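You operate a simulated robot arm through the tools that you are given. There is no shell and no other tool. Be economical: measure what you need, move in short steps, check, and stop when the job is done.

You run a simulated two-armed robot. Do the job below in one go: nothing can be reset, and whatever is moved stays where it is left.

TASK
On the plywood board on rack 30, fold the large green cloth in half, so that its two long edges meet.

It is judged by the outcome, as a careful person would: the job done as asked, and still so three seconds after it is handed in. It fails if anything else is knocked over, pushed out of place, dropped, spilled or broken. Flat cloth is picked up by pressing the open fingertips on it (5 to 10 N) and closing them slowly along it; thin cloth reads only 2 to 8 mm in the jaws.

THE ROBOT
Two 7-joint arms with two-finger parallel grippers on one trunk, on a base that drives. Base frame: it is fixed to the floor where the robot stands at the start and does not move with it; the origin is under the middle of the robot, x ahead of it, y to its left, z up; the surface under the hand at the start is at about z = 0.708. Units: m, rad, N and s.
The left shoulder is at the start at [0.07, 0.163, 1.02], the right one opposite. With the tool pointing down near the work surface each hand reaches from about 0.4 to 0.88 m from the robot's upright axis, wherever it stands, measured 20 degrees to its own side. Places, roughly: plywood board on rack 30 [0.6, 0.1, 0.7]. Payload 3.43 kg a hand.
The tool frame of a hand sits at the grasp point between the pads (the TCP): z along the fingers, y along the line on which they close. The tips reach 0.034 m beyond it. The gripper opens to 0.128 m. The fingers are 0.024 m wide and 0.012 m thick; the gripper's body (0.048 by 0.13 m) begins 0.096 m behind the TCP.
Orientation is told as [roll, pitch, yaw] about the base's x, y, z axes, in that order, counted from this pose: with the fingers straight down and closing along the base's y, the tool's x points along the base's -x, its y along +y and its z along -z.

THE INTERFACE
- The arms move only by the tool servo_tool. It takes "left_motion", "right_motion" or both (then of equal length, played together; a hand with none holds still); each is a list of rows, each a list of 6 numbers: the shift along the tool's x, y, z in m, then the turn, a rotation vector about the tool's x, y, z in rad. In form: [[x, y, z, rx, ry, rz], ...]. A call has 1 to 12 rows; each row is the pose to reach, as a shift and turn from the pose commanded when the call began, along the tool's axes at that moment. "left_gripper" and "right_gripper" are, for a hand that has rows, the closure in counts, from 0 (fully open) to 255 (shut), set as the call begins (left out, the last holds). A row lasts 0.2 s, in which the tool goes at most 0.05 m and 0.15 rad; a call with a longer step from one row to the next is refused whole, and so is a gripper value outside its range. Where a pose cannot be reached the arm comes as near as it can. A force on the tool above 40 N (or 10 N above the force at the start of the call, whichever is more), or a blocked arm, ends the call early, and 0.2 s more pass. Each finger travels about 0.153 m/s and halts on what it meets, pressing with about 38 N; the grip force reading is that of the motor and also rises with nothing between the fingers. The clock runs only during rows and for 0.2 s after the last one: add rows that repeat a pose to give the fingers time. It gives the time, the measured TCP pose, the force on the tool (base axes), the opening and the grip force at its end, in the units of the frame above (readings bear some noise), with the torque about the TCP (base axes, N m) and any sound that the robot's microphone picked up, and new pictures: "views" is both (left out), scene, wrist or none (wrist: the cameras of the hands that moved).
- Cameras (640 x 400 px; columns grow to the right, rows downward): "scene" is now at [0.1311, -0.0126, 1.2356]; the picture's right is [-0.14, -0.99, 0.00], its down [-0.68, 0.10, -0.73] and it looks along [0.72, -0.10, -0.68] (base axes); focal length 259 px, centre (320, 200). "left" rides on the left gripper at [0.076, 0.011, -0.16] in its tool frame; the picture's right is [-0.15, 0.99, 0.00], its down [-0.88, -0.13, -0.46] and it looks along [-0.45, -0.07, 0.89] (tool axes); focal length 234 px, centre (320, 200). "right" rides on the right gripper at [0.076, -0.011, -0.16] in its tool frame; the picture's right is [0.15, 0.99, 0.00], its down [-0.88, 0.13, -0.46] and it looks along [-0.45, 0.07, 0.89] (tool axes); focal length 234 px, centre (320, 200). There is no depth. A picture from a camera that has moved, and an enlarged one, comes with that camera's place and axes in the base frame and with its lens.
- lift_body(by): slides the trunk up (or, below 0, down) by that many m; the arms and the scene camera ride with it, the base frame stays. It gives what a move gives, with no picture.
- drive_base(legs): drives the robot by 1 to 6 legs, each [ahead, left, turn to the left] in m, m and rad, along the robot's own axes; the way and the turn of a leg run together, so that a leg with both is an arc; at most 1.5 m and 3.142 rad a leg. The arms and the cameras ride along, it lands a little off, and it stops where it bumps. It gives what a move gives, and a new picture of the scene camera.
- aim_head(pan, tilt): turns the head with the scene camera to pan (to the left, within 1.501 rad either way) and tilt (down, from -0.506 to 1.204), counted from straight ahead of the robot. It gives what a move gives, and a new picture of the scene camera.
- close_up(camera, box): a new picture of the part [left, top, right, bottom] of that camera's present view, enlarged. The clock stands still meanwhile.
- job_done(): hands the job in; it is judged then, once.

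Work in short steps. Places have to be worked out from the pictures, the camera data and where the tool is seen: move nearer, look again, correct. Check each grasp and each placing, and mend what went wrong. You have 120 turns and 260 pictures in all, those below and enlarged ones among them. Open the grippers and draw the arms clear of the work before you hand the job in, unless the task says otherwise; then end with one line.

The tools are called after "Emit:" as a command line: name --argument value ..., lists and objects as JSON in quotes. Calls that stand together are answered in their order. servo_tool: Moves the arms, as the interface text tells. Its arguments: {"type":"object","properties":{"left_motion":{"type":"array","items":{"type":"array","items":{"type":"number"}}},"left_gripper":{"type":"number"},"right_motion":{"type":"array","items":{"type":"array","items":{"type":"number"}}},"right_gripper":{"type":"number"},"views":{"type":"string","enum":["both","scene","wrist","none"]}},"required":[]} The other tools are called the same way: lift_body (by) slides the trunk up or down; drive_base (legs) drives the base; aim_head (pan, tilt) turns the head that bears the scene camera; close_up (camera, box) takes an enlarged picture of a part of a camera's view; job_done () hands the job in.

At the start:

```text
time_s: 0.0
left_position: [0.5341, 0.2685, 0.9283]
left_tool_rot: [0.002, -0.001, -0.001]
left_force: [0.6, 1.1, -0.2]
left_torque: [0.01, 0.0, 0.01]
left_width: 0.128
left_grip_force: 0.1
right_position: [0.648, -0.3169, 0.8507]
right_tool_rot: [0.0, -0.001, 0.0]
right_force: [0.0, 0.2, 0.1]
right_torque: [-0.01, -0.01, -0.03]
right_width: 0.128
right_grip_force: 0.1
trunk travel left (down, up): [-0.5, 0.44]
robot x, y, heading: [-0.0002, -0.0012, 0.001]
head pan, tilt: [-0.14, 0.754]
```

scene: 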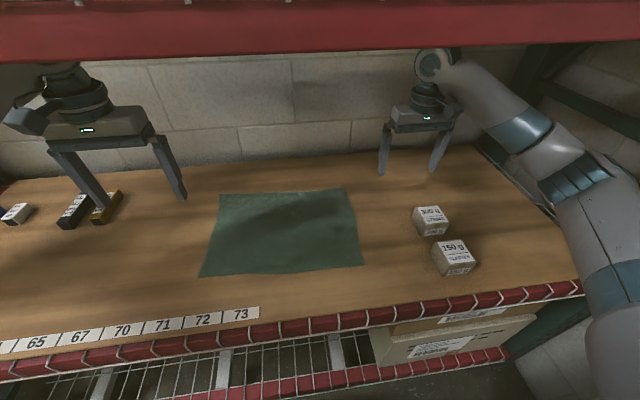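
right: 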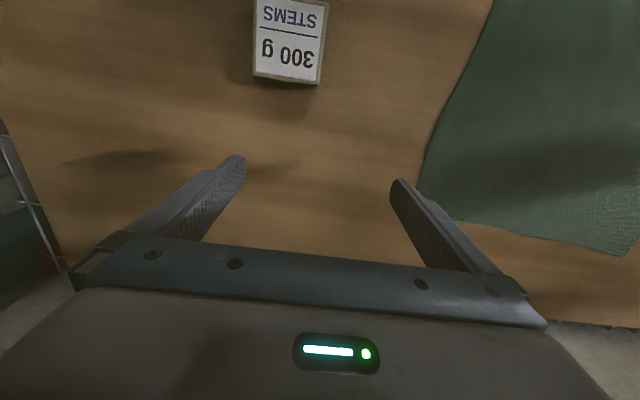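
left: 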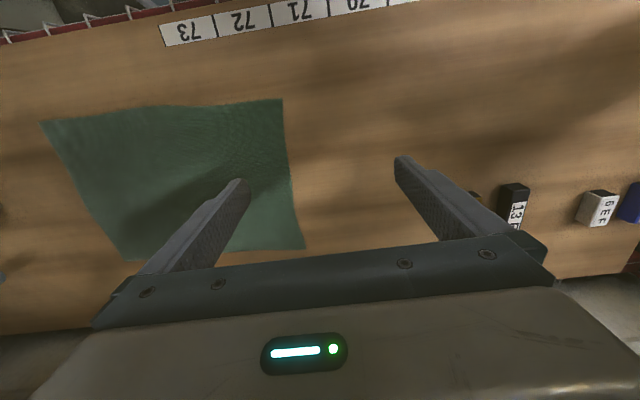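

The cloth is about 0.385 m (along y) by 0.285 m (along x), so the long edges are the near one (x≈0.46) and the far one (x≈0.75). I'll turn both hands to close along x and bring them above the near corners to look.

Emit:
servo_tool --left_motion '[[0.005, -0.006, 0.007, 0, 0, -0.138], [0.01, -0.012, 0.015, 0, 0, -0.276], [0.015, -0.018, 0.022, 0, 0, -0.414], [0.02, -0.024, 0.029, 0, 0, -0.552], [0.025, -0.03, 0.036, 0, 0, -0.69], [0.03, -0.037, 0.044, 0, 0, -0.828], [0.035, -0.043, 0.051, 0, 0, -0.966], [0.04, -0.05, 0.058, 0, 0, -1.104], [0.045, -0.056, 0.065, 0, 0, -1.242], [0.05, -0.062, 0.073, 0, 0, -1.38], [0.054, -0.068, 0.08, 0, 0, -1.514], [0.054, -0.068, 0.08, 0, 0, -1.514]]' --right_motion '[[0.017, 0.016, 0, 0, 0, 0.148], [0.034, 0.032, 0, 0, 0, 0.296], [0.051, 0.047, 0, 0, 0, 0.444], [0.068, 0.063, 0, 0, 0, 0.592], [0.085, 0.078, 0, 0, 0, 0.74], [0.103, 0.094, 0, 0, 0, 0.888], [0.12, 0.11, 0, 0, 0, 1.036], [0.137, 0.125, 0, 0, 0, 1.184], [0.154, 0.14, 0, 0, 0, 1.332], [0.171, 0.156, 0, 0, 0, 1.48], [0.188, 0.172, 0, 0, 0, 1.628], [0.188, 0.172, 0, 0, 0, 1.628]]' --left_gripper 175 --right_gripper 175

```text
time_s: 2.6
left_position: [0.4793, 0.199, 0.8478]
left_tool_rot: [0.001, -0.001, 1.514]
left_force: [0.3, -0.1, -0.3]
left_torque: [0.01, 0.02, 0.0]
left_width: 0.0402
left_grip_force: 0.0
right_position: [0.4779, -0.1609, 0.8513]
right_tool_rot: [0.001, 0.0, -1.479]
right_force: [-0.1, 0.5, -0.6]
right_torque: [-0.03, 0.0, -0.02]
right_width: 0.0401
right_grip_force: 0.0
right hand out of reach, approached as far as the arm can: row 11, 12
trunk travel left (down, up): [-0.5, 0.44]
robot x, y, heading: [-0.0001, 0.0017, -0.002]
head pan, tilt: [-0.14, 0.754]
camera scene: at [0.131, -0.0123, 1.2357], right [-0.14, -0.99, 0.0], down [-0.68, 0.1, -0.73], along [0.72, -0.1, -0.68], focal length 259 px, centre (320, 200)
camera right: at [0.4598, -0.0852, 1.0115], right [0.97, 0.24, 0.0], down [0.21, -0.86, 0.46], along [0.11, -0.44, -0.89], focal length 234 px, centre (320, 200)
camera left: at [0.4653, 0.1247, 1.0094], right [-0.98, 0.2, 0.0], down [0.18, 0.87, 0.46], along [0.09, 0.45, -0.89], focal length 234 px, centre (320, 200)
```

scene: 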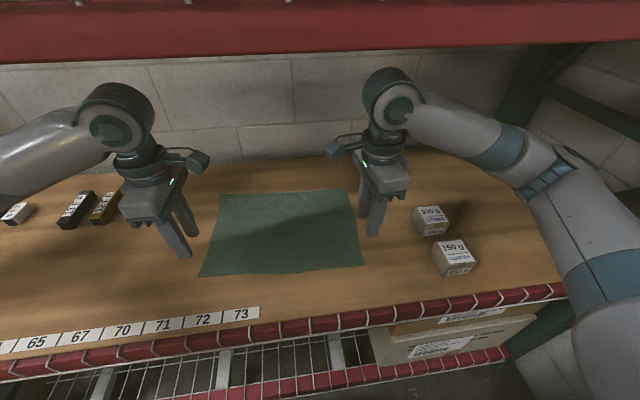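
right: 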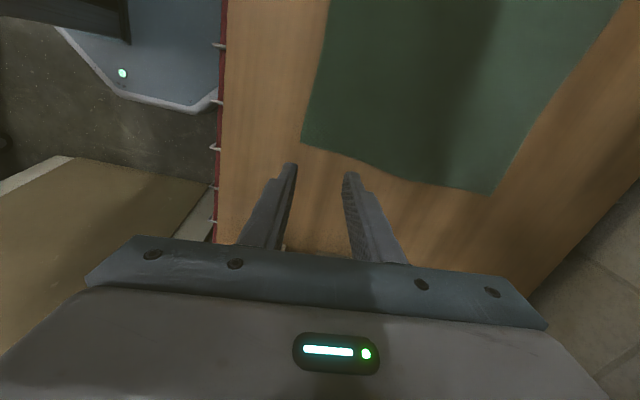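
left: 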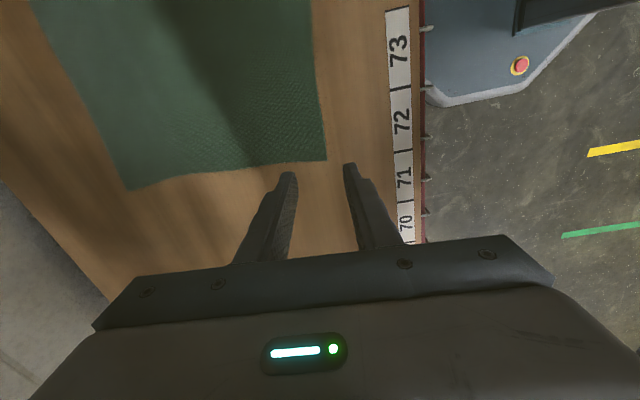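

Corners by wrist cameras: near-left (0.475, 0.219), near-right (0.453, −0.160), far-left (0.758, 0.207), far-right (0.736, −0.172). The right arm is at its close limit, so I back the base slightly.

Emit:
drive_base --legs '[[-0.06, 0, 0]]'

```text
time_s: 3.6
left_position: [0.4193, 0.201, 0.8497]
left_tool_rot: [0.0, 0.0, 1.514]
left_force: [-0.5, 0.6, 1.1]
left_torque: [0.03, -0.03, 0.01]
left_width: 0.0401
left_grip_force: 0.1
right_position: [0.4173, -0.1616, 0.8531]
right_tool_rot: [0.001, 0.001, -1.48]
right_force: [-0.7, 0.4, -0.4]
right_torque: [-0.01, -0.03, 0.02]
right_width: 0.0405
right_grip_force: 0.0
trunk travel left (down, up): [-0.5, 0.44]
robot x, y, heading: [-0.0592, 0.0022, -0.0]
head pan, tilt: [-0.14, 0.754]
camera scene: at [0.0693, -0.0126, 1.2359], right [-0.14, -0.99, 0.0], down [-0.68, 0.1, -0.73], along [0.72, -0.1, -0.68], focal length 259 px, centre (320, 200)
```

scene: 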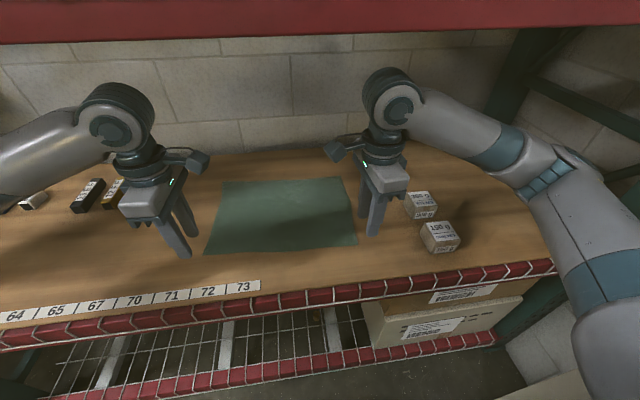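

Next, hover over the grip points just inside the near edge, jaws narrowed to about 24 mm.

Emit:
servo_tool --left_motion '[[0, -0.02, 0.01, 0, 0, 0], [0, -0.04, 0.02, 0, 0, 0], [0, -0.06, 0.04, 0, 0, 0], [0, -0.075, 0.06, 0, 0, 0], [0, -0.075, 0.07, 0, 0, 0], [0, -0.075, 0.07, 0, 0, 0]]' --right_motion '[[0.005, 0.015, 0.01, 0, 0, 0.037], [0.01, 0.03, 0.02, 0, 0, 0.074], [0.015, 0.045, 0.04, 0, 0, 0.11], [0.018, 0.059, 0.06, 0, 0, 0.148], [0.018, 0.059, 0.073, 0, 0, 0.148], [0.018, 0.059, 0.073, 0, 0, 0.148]]' --left_gripper 207 --right_gripper 207

```text
time_s: 5.0
left_position: [0.4946, 0.1964, 0.7786]
left_tool_rot: [0.0, -0.001, 1.513]
left_force: [-0.3, 0.3, 0.1]
left_torque: [0.0, -0.03, 0.03]
left_width: 0.0242
left_grip_force: 0.1
right_position: [0.476, -0.1381, 0.7794]
right_tool_rot: [0.001, 0.001, -1.629]
right_force: [-0.1, 0.6, 0.7]
right_torque: [0.03, -0.01, 0.04]
right_width: 0.0243
right_grip_force: 0.2
trunk travel left (down, up): [-0.5, 0.44]
robot x, y, heading: [-0.0594, -0.0001, -0.004]
head pan, tilt: [-0.14, 0.754]
camera scene: at [0.071, -0.0126, 1.2357], right [-0.14, -0.99, 0.0], down [-0.68, 0.1, -0.73], along [0.72, -0.1, -0.68], focal length 259 px, centre (320, 200)
camera right: at [0.4679, -0.0599, 0.9394], right [1.0, 0.09, 0.0], down [0.08, -0.89, 0.46], along [0.04, -0.45, -0.89], focal length 234 px, centre (320, 200)
camera left: at [0.4803, 0.1208, 0.9399], right [-0.98, 0.2, 0.0], down [0.18, 0.87, 0.46], along [0.09, 0.45, -0.89], focal length 234 px, centre (320, 200)
```

scene: 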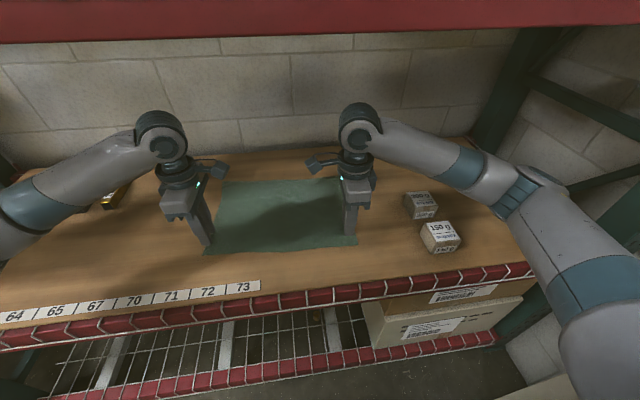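
right: 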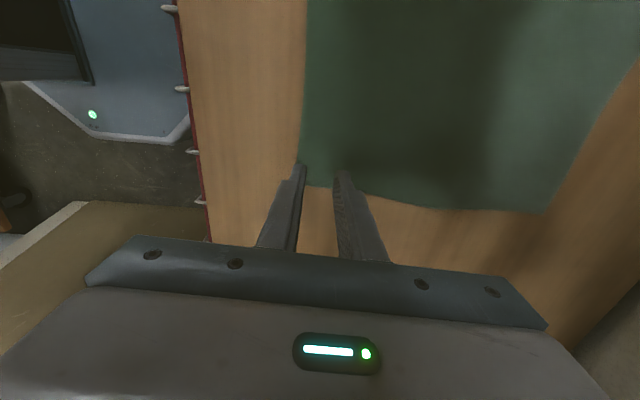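
left: 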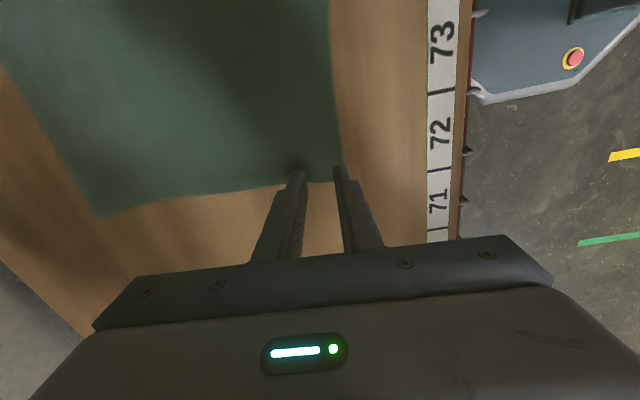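

Fingertips straddle right at the near edge, about 2 cm inside each corner. Lowering to just above the board.

Emit:
servo_tool --left_motion '[[0, 0, 0.015, 0, 0, 0], [0, 0, 0.028, 0, 0, 0], [0, 0, 0.034, 0, 0, 0], [0, 0, 0.034, 0, 0, 0]]' --right_motion '[[0, 0, 0.015, 0, 0, 0], [0, 0, 0.028, 0, 0, 0], [0, 0, 0.034, 0, 0, 0], [0, 0, 0.034, 0, 0, 0]]' --views "wrist"

```text
time_s: 6.0
left_position: [0.4945, 0.197, 0.7449]
left_tool_rot: [0.001, -0.001, 1.512]
left_force: [0.6, 0.3, 0.1]
left_torque: [0.01, 0.0, -0.02]
left_width: 0.0242
left_grip_force: 0.1
right_position: [0.4754, -0.1384, 0.7446]
right_tool_rot: [-0.001, 0.0, -1.628]
right_force: [-0.6, 0.3, 0.6]
right_torque: [0.02, -0.02, 0.0]
right_width: 0.0241
right_grip_force: 0.1
trunk travel left (down, up): [-0.5, 0.44]
robot x, y, heading: [-0.0605, 0.0026, -0.002]
head pan, tilt: [-0.14, 0.754]
camera right: at [0.4677, -0.0602, 0.9051], right [1.0, 0.09, 0.0], down [0.08, -0.89, 0.46], along [0.04, -0.45, -0.89], focal length 234 px, centre (320, 200)
camera left: at [0.48, 0.1211, 0.9058], right [-0.98, 0.2, 0.0], down [0.18, 0.87, 0.46], along [0.09, 0.45, -0.89], focal length 234 px, centre (320, 200)
```

right: 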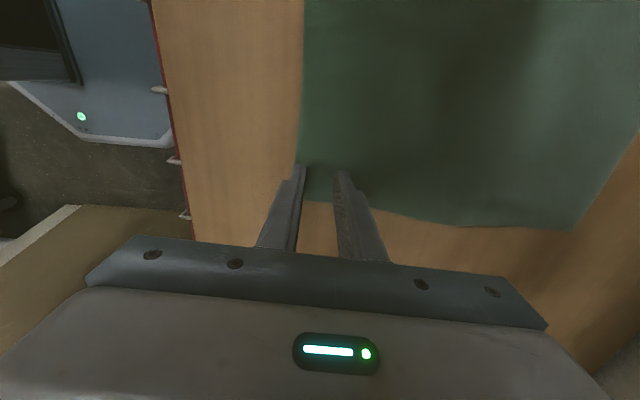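
left: 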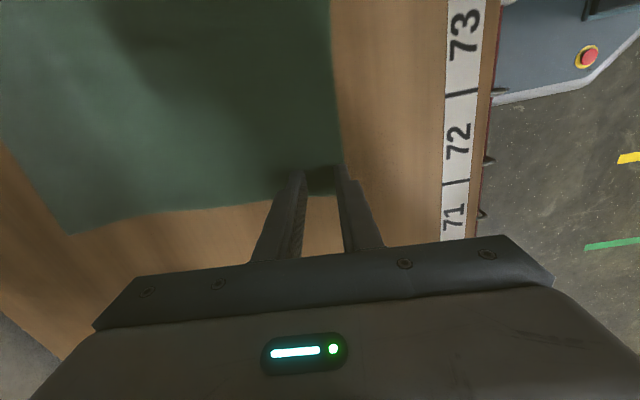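

Edges lie under the outer fingers as planned. Lowering gently for contact, about 3–4 mm more.

Emit:
servo_tool --left_motion '[[0, 0, 0.001, 0, 0, 0], [0, 0, 0.002, 0, 0, 0], [0, 0, 0.003, 0, 0, 0], [0, 0, 0.003, 0, 0, 0]]' --right_motion '[[0, 0, 0.001, 0, 0, 0], [0, 0, 0.002, 0, 0, 0], [0, 0, 0.003, 0, 0, 0], [0, 0, 0.003, 0, 0, 0]]' --views "none"

```text
time_s: 7.0
left_position: [0.4945, 0.1974, 0.7432]
left_tool_rot: [-0.003, 0.0, 1.513]
left_force: [1.6, 2.8, 18.3]
left_torque: [0.14, 0.15, -0.02]
left_width: 0.0239
left_grip_force: 0.0
right_position: [0.4747, -0.1383, 0.7443]
right_tool_rot: [0.001, 0.002, -1.628]
right_force: [0.5, 0.3, 3.1]
right_torque: [-0.02, 0.05, -0.02]
right_width: 0.0239
right_grip_force: 0.0
trunk travel left (down, up): [-0.5, 0.44]
robot x, y, heading: [-0.0594, 0.001, -0.001]
head pan, tilt: [-0.14, 0.754]
```

Left presses 18 N (too hard), right 3 N; adjusting both toward ~8 N.

Emit:
servo_tool --left_motion '[[0, 0, -0.001, 0, 0, 0], [0, 0, -0.001, 0, 0, 0]]' --right_motion '[[0, 0, 0.0006, 0, 0, 0], [0, 0, 0.0006, 0, 0, 0]]' --views "none"

```text
time_s: 7.6
left_position: [0.4944, 0.196, 0.7435]
left_tool_rot: [0.0, 0.0, 1.512]
left_force: [3.2, 1.4, 14.4]
left_torque: [0.08, -0.06, -0.03]
left_width: 0.0234
left_grip_force: 0.1
right_position: [0.4752, -0.1373, 0.7438]
right_tool_rot: [0.004, 0.001, -1.63]
right_force: [-0.2, -0.2, 13.8]
right_torque: [-0.01, 0.18, 0.02]
right_width: 0.0239
right_grip_force: 0.1
trunk travel left (down, up): [-0.5, 0.44]
robot x, y, heading: [-0.0629, 0.0003, 0.001]
head pan, tilt: [-0.14, 0.754]
```

Both ~14 N; easing slightly and beginning the slow closing.

Emit:
servo_tool --left_motion '[[0, 0, -0.0006, 0, 0, 0], [0, 0, -0.0006, 0, 0, 0]]' --right_motion '[[0, 0, -0.0004, 0, 0, 0], [0, 0, -0.0004, 0, 0, 0]]' --left_gripper 217 --right_gripper 217 --views "wrist"

Emit:
close_up --camera "left" --box '[240, 120, 420, 260]'

Emit:
close_up --camera "right" --box '[240, 120, 420, 260]'

```text
time_s: 8.2
left_position: [0.4934, 0.1956, 0.7439]
left_tool_rot: [-0.001, 0.001, 1.513]
left_force: [-0.1, -1.3, 7.2]
left_torque: [-0.03, 0.02, 0.01]
left_width: 0.018
left_grip_force: 0.2
right_position: [0.4742, -0.1383, 0.7432]
right_tool_rot: [0.004, 0.001, -1.629]
right_force: [2.0, -2.6, 16.6]
right_torque: [-0.02, 0.13, 0.0]
right_width: 0.0177
right_grip_force: 0.0
trunk travel left (down, up): [-0.5, 0.44]
robot x, y, heading: [-0.06, 0.002, -0.0]
head pan, tilt: [-0.14, 0.754]
camera right: at [0.4667, -0.0603, 0.9029], right [1.0, 0.09, 0.0], down [0.08, -0.89, 0.46], along [0.04, -0.45, -0.89], focal length 234 px, centre (320, 200)
camera left: at [0.4791, 0.1203, 0.9048], right [-0.98, 0.2, 0.0], down [0.18, 0.87, 0.46], along [0.09, 0.45, -0.89], focal length 234 px, centre (320, 200)
```

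right: 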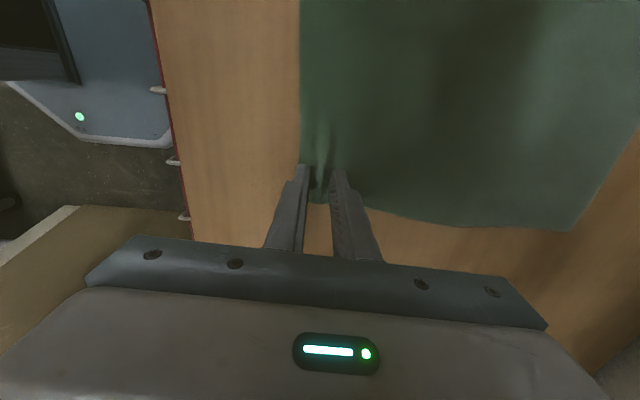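
left: 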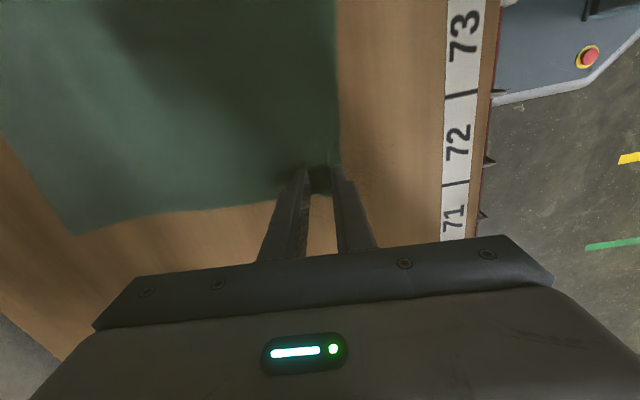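

```text
2.86 times, centred on (330, 190) of left
camera zoom: at [0.4791, 0.1203, 0.9048], right [-0.98, 0.2, 0.0], down [0.18, 0.87, 0.46], along [0.09, 0.45, -0.89], focal length 669 px, centre (291, 229)
```

zoom: 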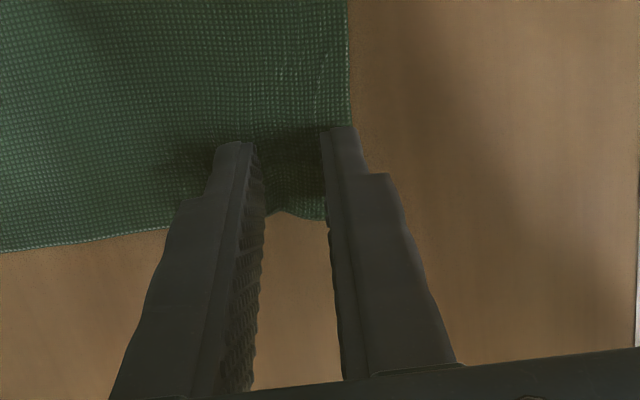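

```text
2.86 times, centred on (330, 190) of right
camera zoom: at [0.4667, -0.0603, 0.9029], right [1.0, 0.09, 0.0], down [0.08, -0.89, 0.46], along [0.04, -0.45, -0.89], focal length 669 px, centre (291, 229)
```

zoom: 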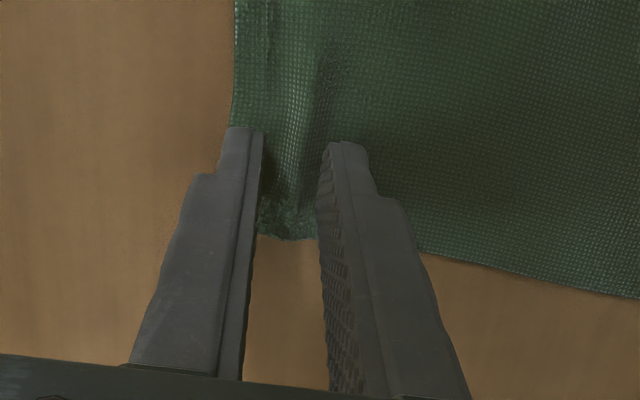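

The cloth is buckling nicely between the fingers on both sides. Continuing to close slowly.

Emit:
servo_tool --left_motion '[[0, 0, 0, 0, 0, 0], [0, 0, 0, 0, 0, 0]]' --right_motion '[[0, 0, -0.0005, 0, 0, 0], [0, 0, -0.0005, 0, 0, 0]]' --left_gripper 227 --right_gripper 227 --views "none"

Emit:
servo_tool --left_motion '[[0, 0, 0, 0, 0, 0], [0, 0, 0, 0, 0, 0]]' --right_motion '[[0, 0, 0, 0, 0, 0], [0, 0, 0, 0, 0, 0]]' --left_gripper 237 --right_gripper 237 --views "none"

Emit:
servo_tool --left_motion '[[0, 0, 0, 0, 0, 0], [0, 0, 0, 0, 0, 0], [0, 0, 0, 0, 0, 0]]' --right_motion '[[0, 0, 0, 0, 0, 0], [0, 0, 0, 0, 0, 0], [0, 0, 0, 0, 0, 0]]' --left_gripper 255 --right_gripper 255 --views "wrist"

```text
time_s: 8.8
left_position: [0.4946, 0.1966, 0.7431]
left_tool_rot: [0.0, 0.0, 1.513]
left_force: [-1.0, -0.6, 4.0]
left_torque: [-0.03, 0.0, 0.06]
left_width: 0.0139
left_grip_force: 0.2
right_position: [0.4749, -0.1387, 0.742]
right_tool_rot: [0.002, -0.001, -1.628]
right_force: [2.3, -1.2, 17.8]
right_torque: [-0.03, 0.06, 0.0]
right_width: 0.0125
right_grip_force: 0.0
trunk travel left (down, up): [-0.5, 0.44]
robot x, y, heading: [-0.0571, -0.001, -0.001]
head pan, tilt: [-0.14, 0.754]
```

```text
time_s: 9.4
left_position: [0.4942, 0.1977, 0.7427]
left_tool_rot: [0.0, -0.001, 1.514]
left_force: [0.1, -0.8, 2.9]
left_torque: [-0.01, 0.02, -0.02]
left_width: 0.0092
left_grip_force: 0.4
right_position: [0.475, -0.1364, 0.7444]
right_tool_rot: [0.002, 0.001, -1.627]
right_force: [1.9, 0.7, 17.7]
right_torque: [0.06, 0.05, 0.02]
right_width: 0.0073
right_grip_force: 0.0
trunk travel left (down, up): [-0.5, 0.44]
robot x, y, heading: [-0.0614, 0.0001, -0.001]
head pan, tilt: [-0.14, 0.754]
```

```text
time_s: 10.2
left_position: [0.4938, 0.1967, 0.7452]
left_tool_rot: [-0.002, -0.001, 1.514]
left_force: [-0.5, -1.1, 1.8]
left_torque: [-0.02, 0.01, -0.04]
left_width: 0.0017
left_grip_force: 36.0
right_position: [0.4746, -0.1376, 0.7438]
right_tool_rot: [0.002, 0.001, -1.628]
right_force: [-0.1, 3.3, 19.3]
right_torque: [0.09, 0.14, 0.01]
right_width: 0.0019
right_grip_force: 37.3
trunk travel left (down, up): [-0.5, 0.44]
robot x, y, heading: [-0.0619, 0.002, -0.002]
head pan, tilt: [-0.14, 0.754]
camera right: at [0.4666, -0.0594, 0.9029], right [1.0, 0.09, 0.0], down [0.08, -0.89, 0.46], along [0.04, -0.45, -0.89], focal length 234 px, centre (320, 200)
camera left: at [0.4792, 0.1212, 0.9051], right [-0.98, 0.2, 0.0], down [0.18, 0.87, 0.46], along [0.09, 0.45, -0.89], focal length 234 px, centre (320, 200)
```

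right: 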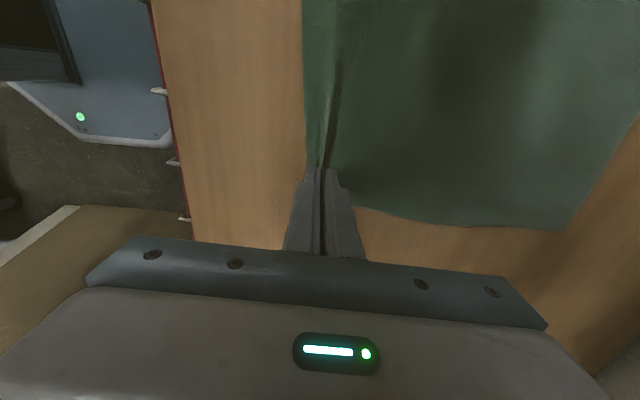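
left: 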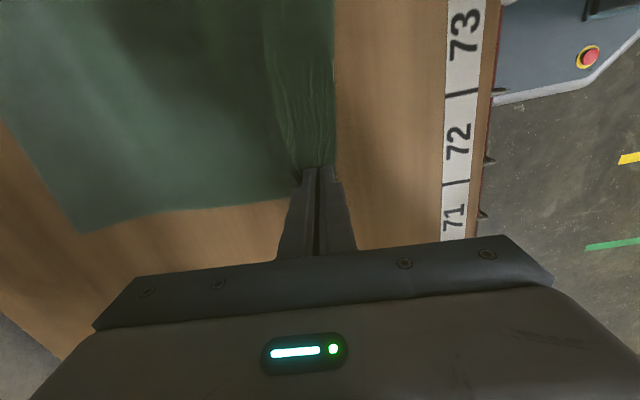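

Both jaws hold something of ~2 mm. A small lift to test both grips.

Emit:
servo_tool --left_motion '[[0, 0, -0.01, 0, 0, 0], [0, 0, -0.02, 0, 0, 0], [0, 0, -0.03, 0, 0, 0], [0, 0, -0.04, 0, 0, 0], [0, 0, -0.04, 0, 0, 0]]' --right_motion '[[0, 0, -0.01, 0, 0, 0], [0, 0, -0.02, 0, 0, 0], [0, 0, -0.03, 0, 0, 0], [0, 0, -0.04, 0, 0, 0], [0, 0, -0.04, 0, 0, 0]]'

```text
time_s: 11.4
left_position: [0.4955, 0.1955, 0.7843]
left_tool_rot: [0.0, 0.001, 1.514]
left_force: [0.6, -1.1, -0.8]
left_torque: [-0.04, -0.02, 0.0]
left_width: 0.0012
left_grip_force: 36.0
right_position: [0.4762, -0.1373, 0.7832]
right_tool_rot: [-0.002, -0.001, -1.629]
right_force: [0.2, 0.9, -0.4]
right_torque: [0.03, 0.0, 0.03]
right_width: 0.002
right_grip_force: 36.5
trunk travel left (down, up): [-0.5, 0.44]
robot x, y, heading: [-0.0597, -0.0019, 0.006]
head pan, tilt: [-0.14, 0.754]
camera scene: at [0.0712, -0.0125, 1.2356], right [-0.14, -0.99, 0.0], down [-0.68, 0.1, -0.73], along [0.72, -0.1, -0.68], focal length 259 px, centre (320, 200)
camera right: at [0.4685, -0.0613, 0.9418], right [1.0, 0.09, 0.0], down [0.08, -0.89, 0.46], along [0.04, -0.45, -0.89], focal length 234 px, centre (320, 200)
camera left: at [0.4816, 0.1199, 0.9449], right [-0.98, 0.2, 0.0], down [0.18, 0.87, 0.46], along [0.09, 0.45, -0.89], focal length 234 px, centre (320, 200)
```

scene: 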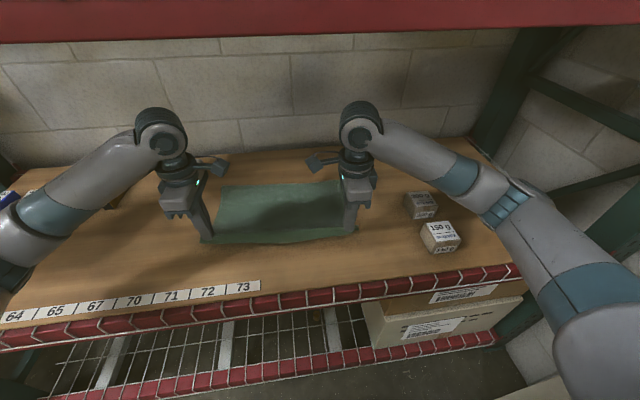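
right: 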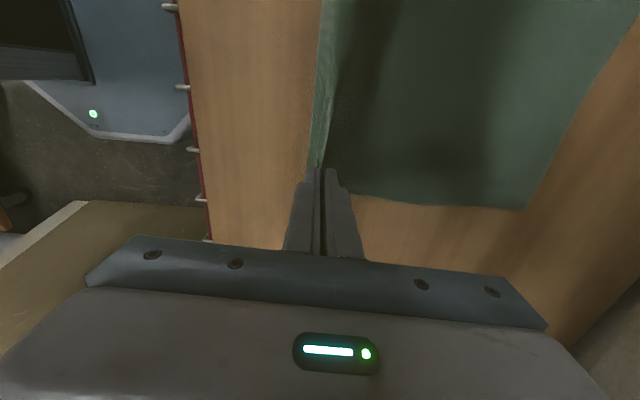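
left: 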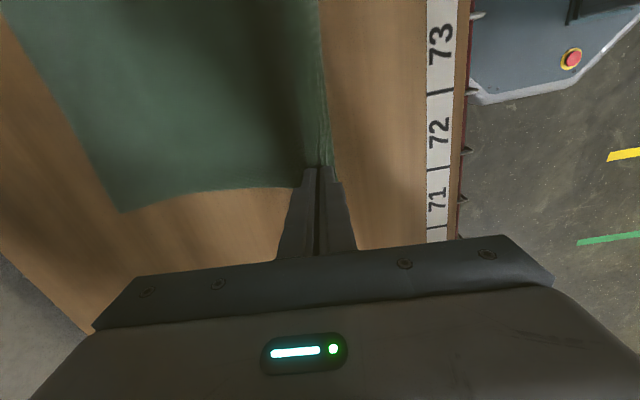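

Both corners are held, with the near edge raised. Moving the edge along a low arc toward the far edge, first half.

Emit:
servo_tool --left_motion '[[0, -0.008, -0.012, 0, 0, 0], [0, -0.018, -0.024, 0, 0, 0], [0, -0.03, -0.034, 0, 0, 0], [0, -0.042, -0.042, 0, 0, 0], [-0.001, -0.055, -0.048, 0, 0, 0], [-0.001, -0.068, -0.052, 0, 0, 0], [-0.001, -0.082, -0.054, 0, 0, 0], [-0.001, -0.096, -0.055, 0, 0, 0], [-0.001, -0.11, -0.055, 0, 0, 0], [-0.002, -0.13, -0.055, 0, 0, 0], [-0.002, -0.13, -0.055, 0, 0, 0]]' --right_motion '[[0, 0.008, -0.012, 0, 0, 0], [0, 0.018, -0.024, 0, 0, 0], [0, 0.03, -0.034, 0, 0, 0], [0, 0.042, -0.042, 0, 0, 0], [0.001, 0.055, -0.048, 0, 0, 0], [0.001, 0.068, -0.052, 0, 0, 0], [0.001, 0.082, -0.054, 0, 0, 0], [0.001, 0.096, -0.055, 0, 0, 0], [0.001, 0.11, -0.055, 0, 0, 0], [0.002, 0.13, -0.055, 0, 0, 0], [0.002, 0.13, -0.055, 0, 0, 0]]'

```text
time_s: 13.8
left_position: [0.6249, 0.1892, 0.8399]
left_tool_rot: [-0.001, 0.001, 1.512]
left_force: [0.0, -0.6, 0.3]
left_torque: [-0.03, -0.03, 0.0]
left_width: 0.0012
left_grip_force: 35.9
right_position: [0.6047, -0.1432, 0.8382]
right_tool_rot: [0.001, 0.001, -1.629]
right_force: [-0.6, -0.4, 0.1]
right_torque: [-0.03, -0.01, 0.01]
right_width: 0.0021
right_grip_force: 37.1
trunk travel left (down, up): [-0.5, 0.44]
robot x, y, heading: [-0.0605, -0.0006, -0.001]
head pan, tilt: [-0.14, 0.754]
camera scene: at [0.0705, -0.0125, 1.2357], right [-0.14, -0.99, 0.0], down [-0.68, 0.1, -0.73], along [0.72, -0.1, -0.68], focal length 259 px, centre (320, 200)
camera right: at [0.5973, -0.0658, 0.9973], right [1.0, 0.09, 0.0], down [0.08, -0.89, 0.46], along [0.04, -0.45, -0.89], focal length 234 px, centre (320, 200)
camera left: at [0.6106, 0.1142, 0.9999], right [-0.98, 0.2, 0.0], down [0.18, 0.87, 0.46], along [0.09, 0.45, -0.89], focal length 234 px, centre (320, 200)
```

scene: 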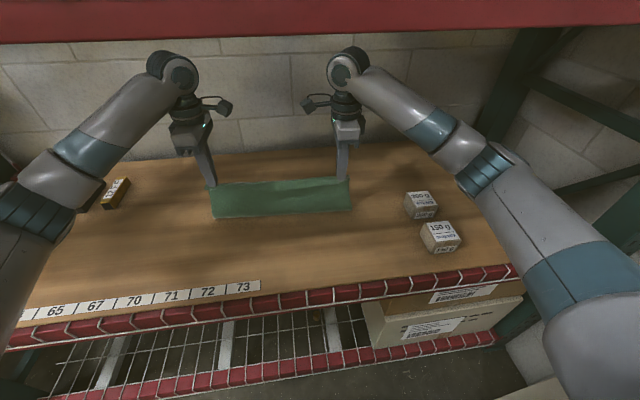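
right: 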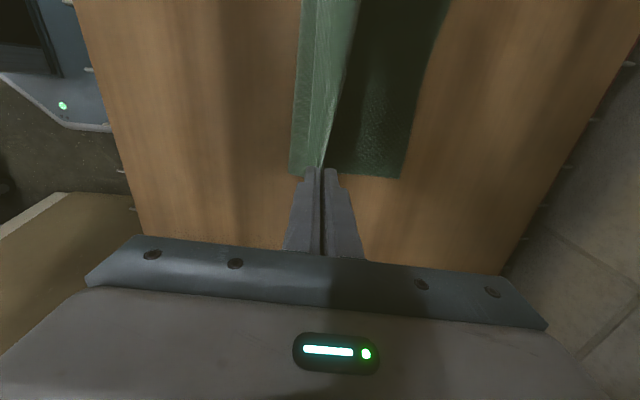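
left: 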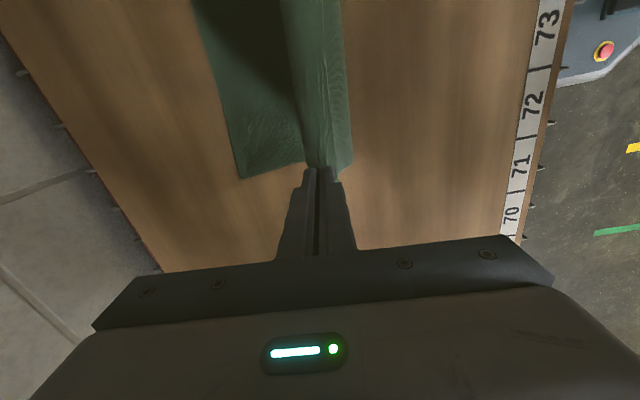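

Fold in progress, corners held; the far edge slid ~2 cm nearer during the pinch (now x≈0.735 left, 0.714 right). I go slightly beyond, lower, and later draw back so that the lip lies outward.

Emit:
servo_tool --left_motion '[[0, -0.02, 0, 0, 0, 0], [0, -0.04, 0.008, 0, 0, 0], [-0.001, -0.06, 0.018, 0, 0, 0], [-0.001, -0.075, 0.03, 0, 0, 0], [-0.001, -0.09, 0.045, 0, 0, 0], [-0.001, -0.1, 0.06, 0, 0, 0], [-0.001, -0.1, 0.07, 0, 0, 0], [-0.001, -0.1, 0.076, 0, 0, 0], [-0.001, -0.1, 0.076, 0, 0, 0]]' --right_motion '[[0, 0.02, 0, 0, 0, 0], [0, 0.04, 0.008, 0, 0, 0], [0.001, 0.06, 0.018, 0, 0, 0], [0.001, 0.075, 0.03, 0, 0, 0], [0.001, 0.09, 0.045, 0, 0, 0], [0.001, 0.1, 0.06, 0, 0, 0], [0.001, 0.1, 0.07, 0, 0, 0], [0.001, 0.1, 0.076, 0, 0, 0], [0.001, 0.1, 0.076, 0, 0, 0]]'

```text
time_s: 15.8
left_position: [0.7248, 0.1857, 0.7617]
left_tool_rot: [0.002, 0.0, 1.512]
left_force: [-0.3, -0.1, -1.1]
left_torque: [-0.03, 0.0, 0.01]
left_width: 0.0017
left_grip_force: 35.8
right_position: [0.704, -0.1486, 0.7611]
right_tool_rot: [-0.002, 0.0, -1.628]
right_force: [-1.0, 0.8, 0.1]
right_torque: [0.04, 0.01, -0.04]
right_width: 0.002
right_grip_force: 37.0
trunk travel left (down, up): [-0.5, 0.44]
robot x, y, heading: [-0.0575, 0.0031, -0.001]
head pan, tilt: [-0.14, 0.754]
camera scene: at [0.071, -0.0126, 1.2357], right [-0.14, -0.99, 0.0], down [-0.68, 0.1, -0.73], along [0.72, -0.1, -0.68], focal length 259 px, centre (320, 200)
camera right: at [0.6975, -0.0707, 0.9212], right [1.0, 0.09, 0.0], down [0.08, -0.89, 0.46], along [0.04, -0.45, -0.89], focal length 234 px, centre (320, 200)
camera left: at [0.7102, 0.1099, 0.9227], right [-0.98, 0.2, 0.0], down [0.18, 0.87, 0.46], along [0.09, 0.45, -0.89], focal length 234 px, centre (320, 200)
```

scene: 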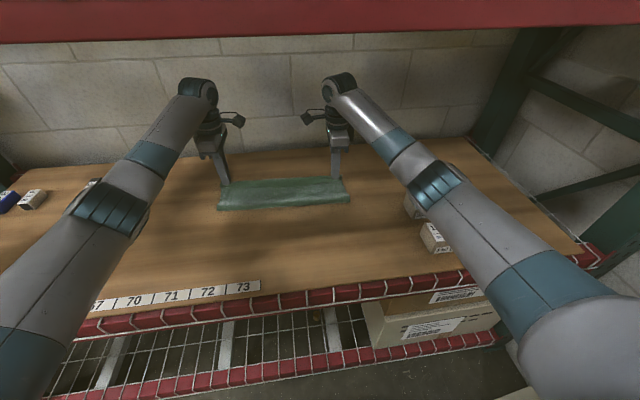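
right: 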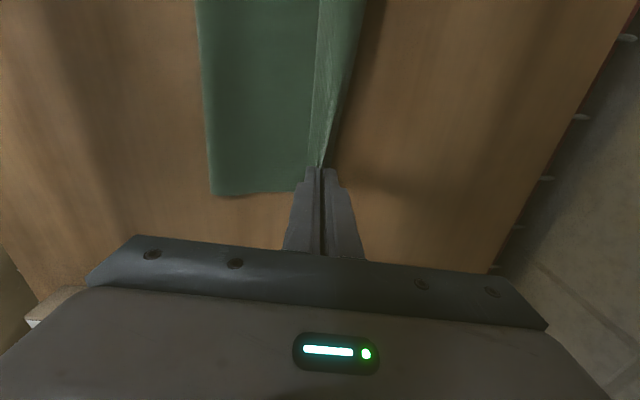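
left: 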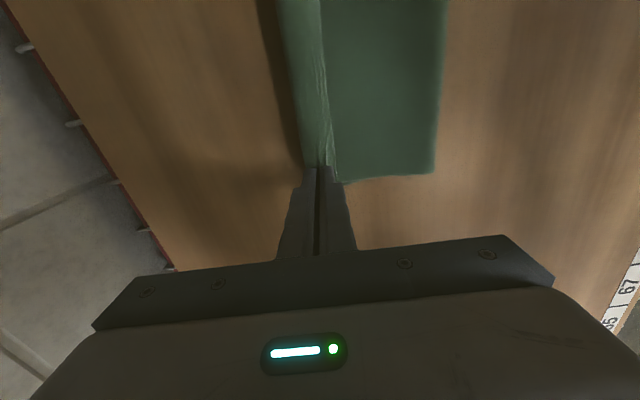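

Fold line now at x≈0.60–0.62. Zooming in to see which layer is visible on the far side.

Emit:
close_up --camera "left" --box '[230, 0, 460, 200]'

Emit:
close_up --camera "right" --box '[180, 0, 410, 200]'

Emit:
close_up --camera "scene" --box '[190, 140, 380, 230]'

```text
2.00 times, centred on (345, 100) of left
camera zoom: at [0.7102, 0.1099, 0.9227], right [-0.98, 0.2, 0.0], down [0.18, 0.87, 0.46], along [0.09, 0.45, -0.89], focal length 468 px, centre (270, 400)
```

zoom: 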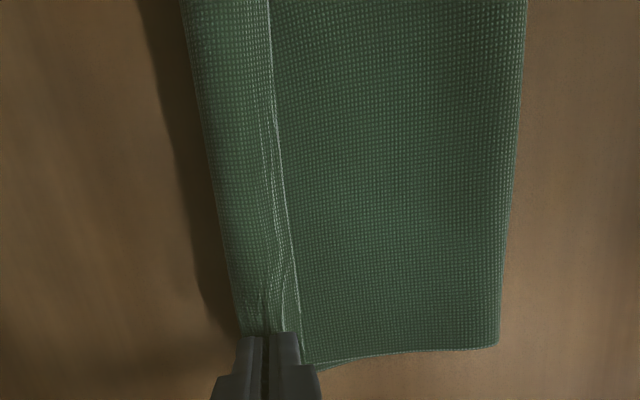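

```text
2.00 times, centred on (295, 100) of right
camera zoom: at [0.6975, -0.0707, 0.9212], right [1.0, 0.09, 0.0], down [0.08, -0.89, 0.46], along [0.04, -0.45, -0.89], focal length 468 px, centre (370, 400)
```

zoom: 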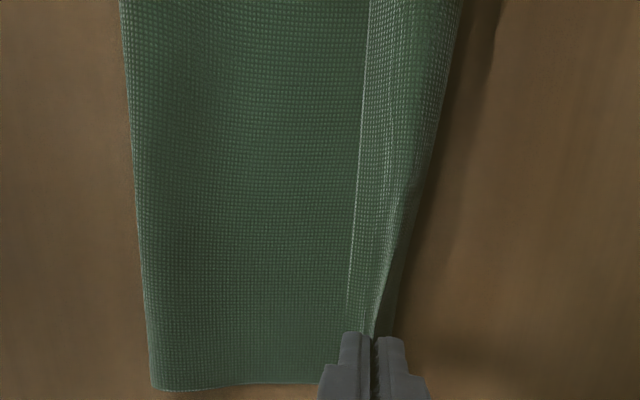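

```text
3.37 times, centred on (285, 185) of scene
camera zoom: at [0.071, -0.0126, 1.2357], right [-0.14, -0.99, 0.0], down [-0.68, 0.1, -0.73], along [0.72, -0.1, -0.68], focal length 872 px, centre (438, 250)
```

zoom: 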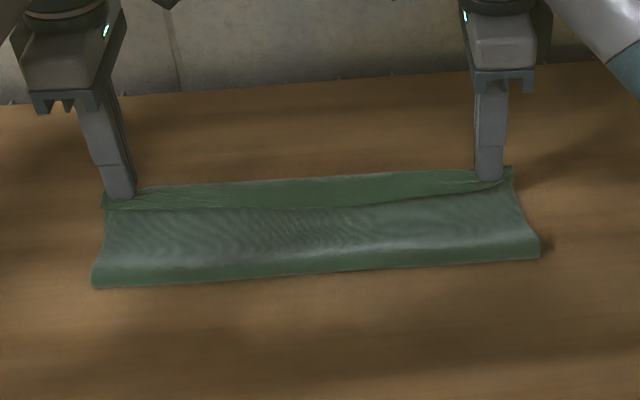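

The lip (~2.5 cm) is folded back on top, toward me. I'll draw back ~2 cm so the fold sits mid-cloth, lower and release, then unroll the lip outward with open fingertips.

Emit:
servo_tool --left_motion '[[0, 0.007, 0.003, 0, 0, 0], [0, 0.014, 0.006, 0, 0, 0], [0, 0.021, 0.009, 0, 0, 0], [0, 0.021, 0.011, 0, 0, 0], [0, 0.021, 0.011, 0, 0, 0]]' --right_motion '[[0, -0.007, 0.003, 0, 0, 0], [0, -0.014, 0.006, 0, 0, 0], [0, -0.021, 0.009, 0, 0, 0], [0, -0.021, 0.011, 0, 0, 0], [0, -0.021, 0.011, 0, 0, 0]]' --views "wrist"

Emit:
servo_tool --left_motion '[[0, 0, 0, 0, 0, 0], [0, 0, 0, 0, 0, 0], [0, 0, 0, 0, 0, 0]]' --right_motion '[[0, 0, 0, 0, 0, 0], [0, 0, 0, 0, 0, 0], [0, 0, 0, 0, 0, 0]]' --left_gripper 215 --right_gripper 215 --views "none"

Emit:
servo_tool --left_motion '[[0, 0, -0.01, 0, 0, 0], [0, 0, -0.03, 0, 0, 0], [0, 0, -0.05, 0, 0, 0], [0, 0, -0.07, 0, 0, 0], [0, 0, -0.08, 0, 0, 0]]' --right_motion '[[0, 0, -0.01, 0, 0, 0], [0, 0, -0.03, 0, 0, 0], [0, 0, -0.05, 0, 0, 0], [0, 0, -0.07, 0, 0, 0], [0, 0, -0.08, 0, 0, 0]]'

Emit:
close_up --camera "scene" --box '[190, 140, 380, 230]'

```text
time_s: 17.0
left_position: [0.7038, 0.1878, 0.7509]
left_tool_rot: [0.0, 0.001, 1.512]
left_force: [0.8, -1.1, 0.1]
left_torque: [-0.04, -0.01, 0.0]
left_width: 0.0013
left_grip_force: 36.3
right_position: [0.6839, -0.1481, 0.7503]
right_tool_rot: [0.0, -0.001, -1.627]
right_force: [-0.6, 1.5, -0.5]
right_torque: [0.03, 0.0, -0.01]
right_width: 0.002
right_grip_force: 36.8
trunk travel left (down, up): [-0.5, 0.44]
robot x, y, heading: [-0.0612, 0.0006, -0.0]
head pan, tilt: [-0.14, 0.754]
camera right: at [0.6768, -0.0697, 0.9094], right [1.0, 0.09, 0.0], down [0.08, -0.89, 0.46], along [0.04, -0.45, -0.89], focal length 234 px, centre (320, 200)
camera left: at [0.6887, 0.1113, 0.9124], right [-0.98, 0.2, 0.0], down [0.18, 0.87, 0.46], along [0.09, 0.45, -0.89], focal length 234 px, centre (320, 200)
```

right: 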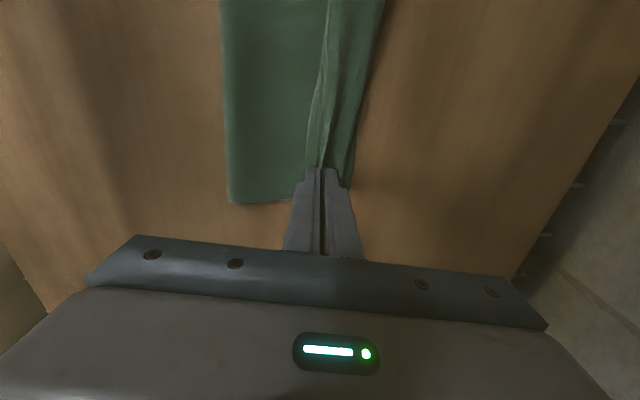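
left: 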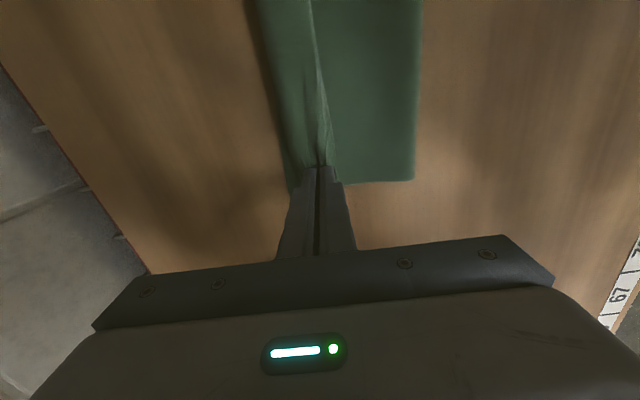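

```text
time_s: 17.8
left_position: [0.7043, 0.1865, 0.75]
left_tool_rot: [-0.002, -0.001, 1.513]
left_force: [0.6, 0.3, 1.2]
left_torque: [0.01, 0.04, 0.01]
left_width: 0.0199
left_grip_force: 0.1
right_position: [0.6839, -0.1478, 0.7497]
right_tool_rot: [0.001, -0.001, -1.628]
right_force: [-0.2, -0.2, 0.0]
right_torque: [0.02, 0.02, 0.01]
right_width: 0.02
right_grip_force: 0.1
trunk travel left (down, up): [-0.5, 0.44]
robot x, y, heading: [-0.0619, -0.002, -0.001]
head pan, tilt: [-0.14, 0.754]
```

```text
time_s: 19.0
left_position: [0.7035, 0.1873, 0.8299]
left_tool_rot: [0.0, 0.0, 1.514]
left_force: [0.3, 0.9, 0.0]
left_torque: [0.05, 0.0, 0.02]
left_width: 0.0203
left_grip_force: 0.0
right_position: [0.6852, -0.1471, 0.831]
right_tool_rot: [0.001, -0.002, -1.629]
right_force: [-0.2, 0.0, -0.1]
right_torque: [0.02, -0.01, 0.02]
right_width: 0.0201
right_grip_force: 0.1
trunk travel left (down, up): [-0.5, 0.44]
robot x, y, heading: [-0.061, 0.0002, 0.003]
head pan, tilt: [-0.14, 0.754]
camera scene: at [0.0711, -0.0126, 1.2356], right [-0.14, -0.99, 0.0], down [-0.68, 0.1, -0.73], along [0.72, -0.1, -0.68], focal length 259 px, centre (320, 200)
camera right: at [0.6774, -0.0692, 0.9904], right [1.0, 0.09, 0.0], down [0.08, -0.89, 0.46], along [0.04, -0.45, -0.89], focal length 234 px, centre (320, 200)
camera left: at [0.6882, 0.111, 0.992], right [-0.98, 0.2, 0.0], down [0.18, 0.87, 0.46], along [0.09, 0.45, -0.89], focal length 234 px, centre (320, 200)
```

scene: 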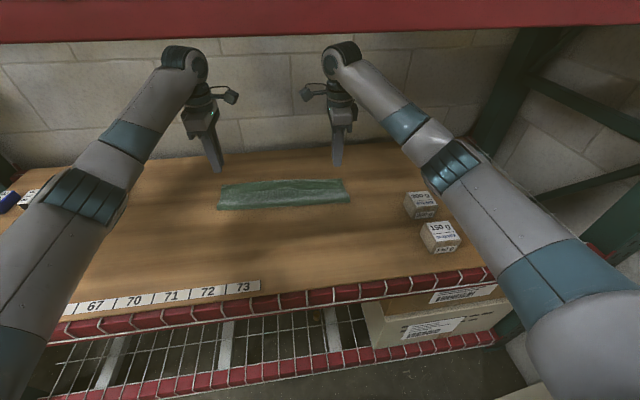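
right: 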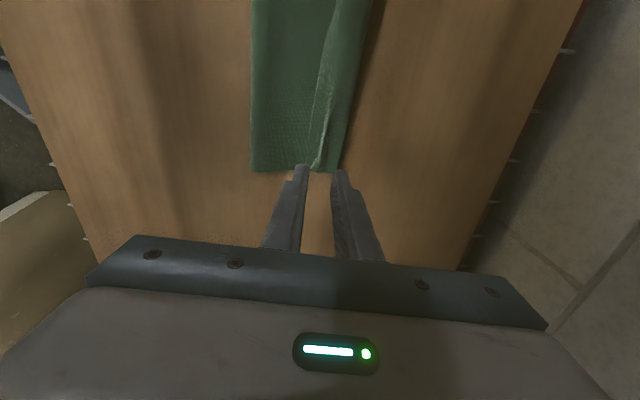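
left: 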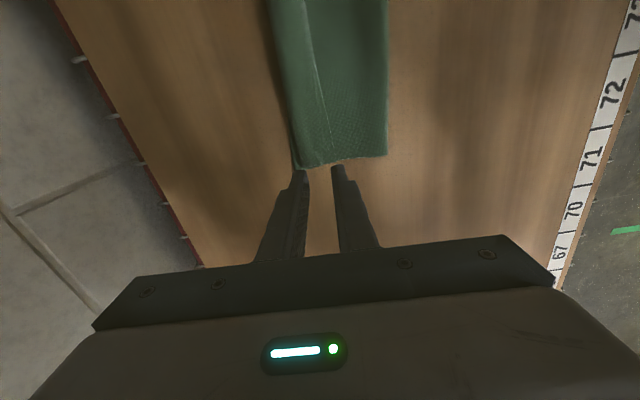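

```text
3.37 times, centred on (285, 185) of scene
camera zoom: at [0.0711, -0.0126, 1.2356], right [-0.14, -0.99, 0.0], down [-0.68, 0.1, -0.73], along [0.72, -0.1, -0.68], focal length 872 px, centre (438, 250)
```

zoom: 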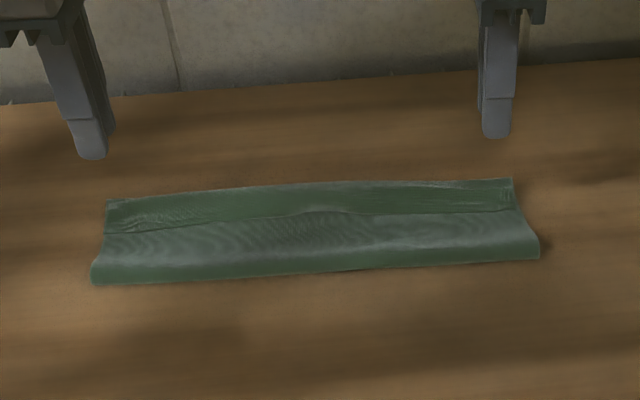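

Released cleanly; the lip (~3.5 cm) is folded back along the whole edge. I turn the hands to close along y and open them, so four fingertips can sweep the lip outward.

Emit:
servo_tool --left_motion '[[0.006, 0.003, 0, 0, 0, 0.143], [0.012, 0.007, 0, 0, 0, 0.286], [0.019, 0.01, 0, 0, 0, 0.428], [0.025, 0.014, 0, 0, 0, 0.571], [0.031, 0.017, 0, 0, 0, 0.714], [0.038, 0.021, 0, 0, 0, 0.857], [0.044, 0.024, 0, 0, 0, 1.0], [0.05, 0.027, 0, 0, 0, 1.143], [0.056, 0.031, 0, 0, 0, 1.285], [0.063, 0.034, 0, 0, 0, 1.428], [0.069, 0.038, 0.01, 0, 0, 1.571], [0.069, 0.038, 0.03, 0, 0, 1.571]]' --right_motion '[[0.005, -0.003, 0, 0, 0, -0.143], [0.011, -0.007, 0, 0, 0, -0.286], [0.016, -0.01, 0, 0, 0, -0.428], [0.022, -0.014, 0, 0, 0, -0.571], [0.027, -0.017, 0, 0, 0, -0.714], [0.033, -0.021, 0, 0, 0, -0.857], [0.038, -0.024, 0, 0, 0, -1.0], [0.044, -0.027, 0, 0, 0, -1.143], [0.049, -0.031, 0, 0, 0, -1.285], [0.055, -0.034, 0, 0, 0, -1.428], [0.06, -0.038, 0.01, 0, 0, -1.571], [0.06, -0.038, 0.03, 0, 0, -1.571]]' --left_gripper 0 --right_gripper 0

Emit:
close_up --camera "scene" --box '[190, 120, 380, 240]'

```text
time_s: 21.6
left_position: [0.6628, 0.1196, 0.8012]
left_tool_rot: [0.0, -0.001, -0.059]
left_force: [0.1, -0.7, -0.6]
left_torque: [-0.01, -0.01, -0.01]
left_width: 0.1281
left_grip_force: 0.1
right_position: [0.6503, -0.0842, 0.7999]
right_tool_rot: [0.0, -0.001, -0.057]
right_force: [-0.2, 0.7, 0.5]
right_torque: [-0.02, 0.03, -0.01]
right_width: 0.1278
right_grip_force: 0.1
trunk travel left (down, up): [-0.5, 0.44]
robot x, y, heading: [-0.0579, 0.0017, 0.004]
head pan, tilt: [-0.14, 0.754]
camera scene: at [0.0719, -0.0126, 1.2356], right [-0.14, -0.99, 0.0], down [-0.68, 0.1, -0.73], along [0.72, -0.1, -0.69], focal length 259 px, centre (320, 200)
camera right: at [0.573, -0.0902, 0.9598], right [-0.09, 1.0, 0.0], down [0.89, 0.08, 0.46], along [0.45, 0.04, -0.89], focal length 234 px, centre (320, 200)
camera left: at [0.5888, 0.135, 0.9624], right [0.2, 0.98, 0.0], down [0.87, -0.18, 0.46], along [0.45, -0.09, -0.89], focal length 234 px, centre (320, 200)
```

scene: 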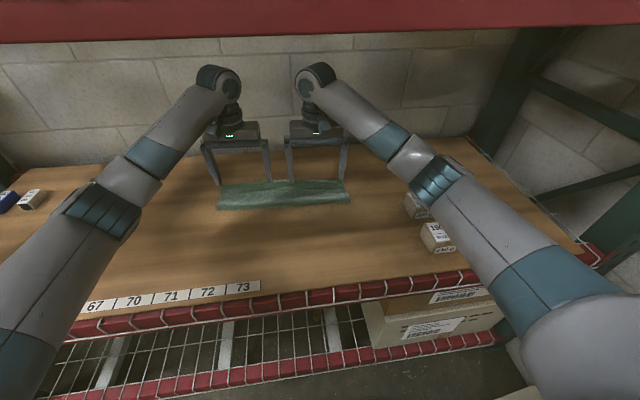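
right: 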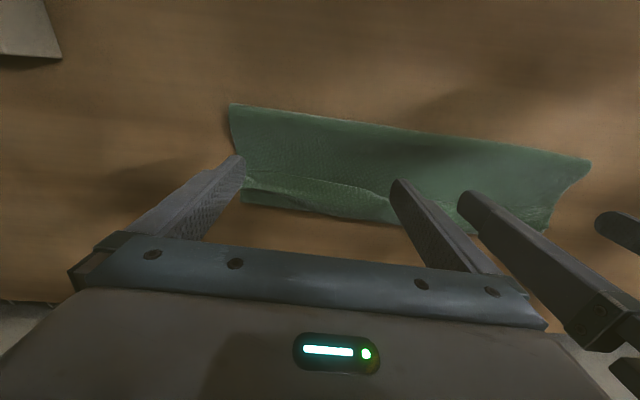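
left: 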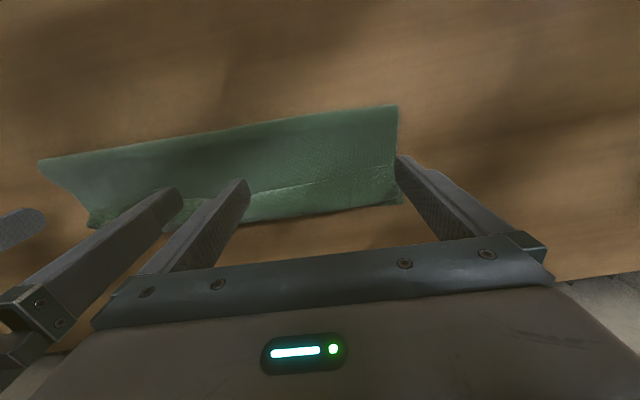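

```text
3.33 times, centred on (285, 180) of scene
camera zoom: at [0.0719, -0.0126, 1.2356], right [-0.14, -0.99, 0.0], down [-0.68, 0.1, -0.73], along [0.72, -0.1, -0.69], focal length 863 px, centre (437, 267)
```

zoom: 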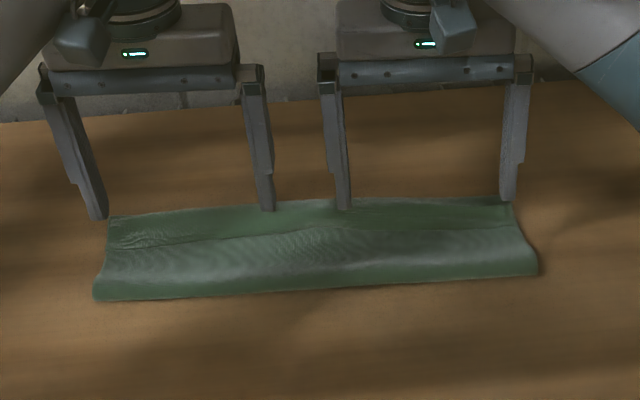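

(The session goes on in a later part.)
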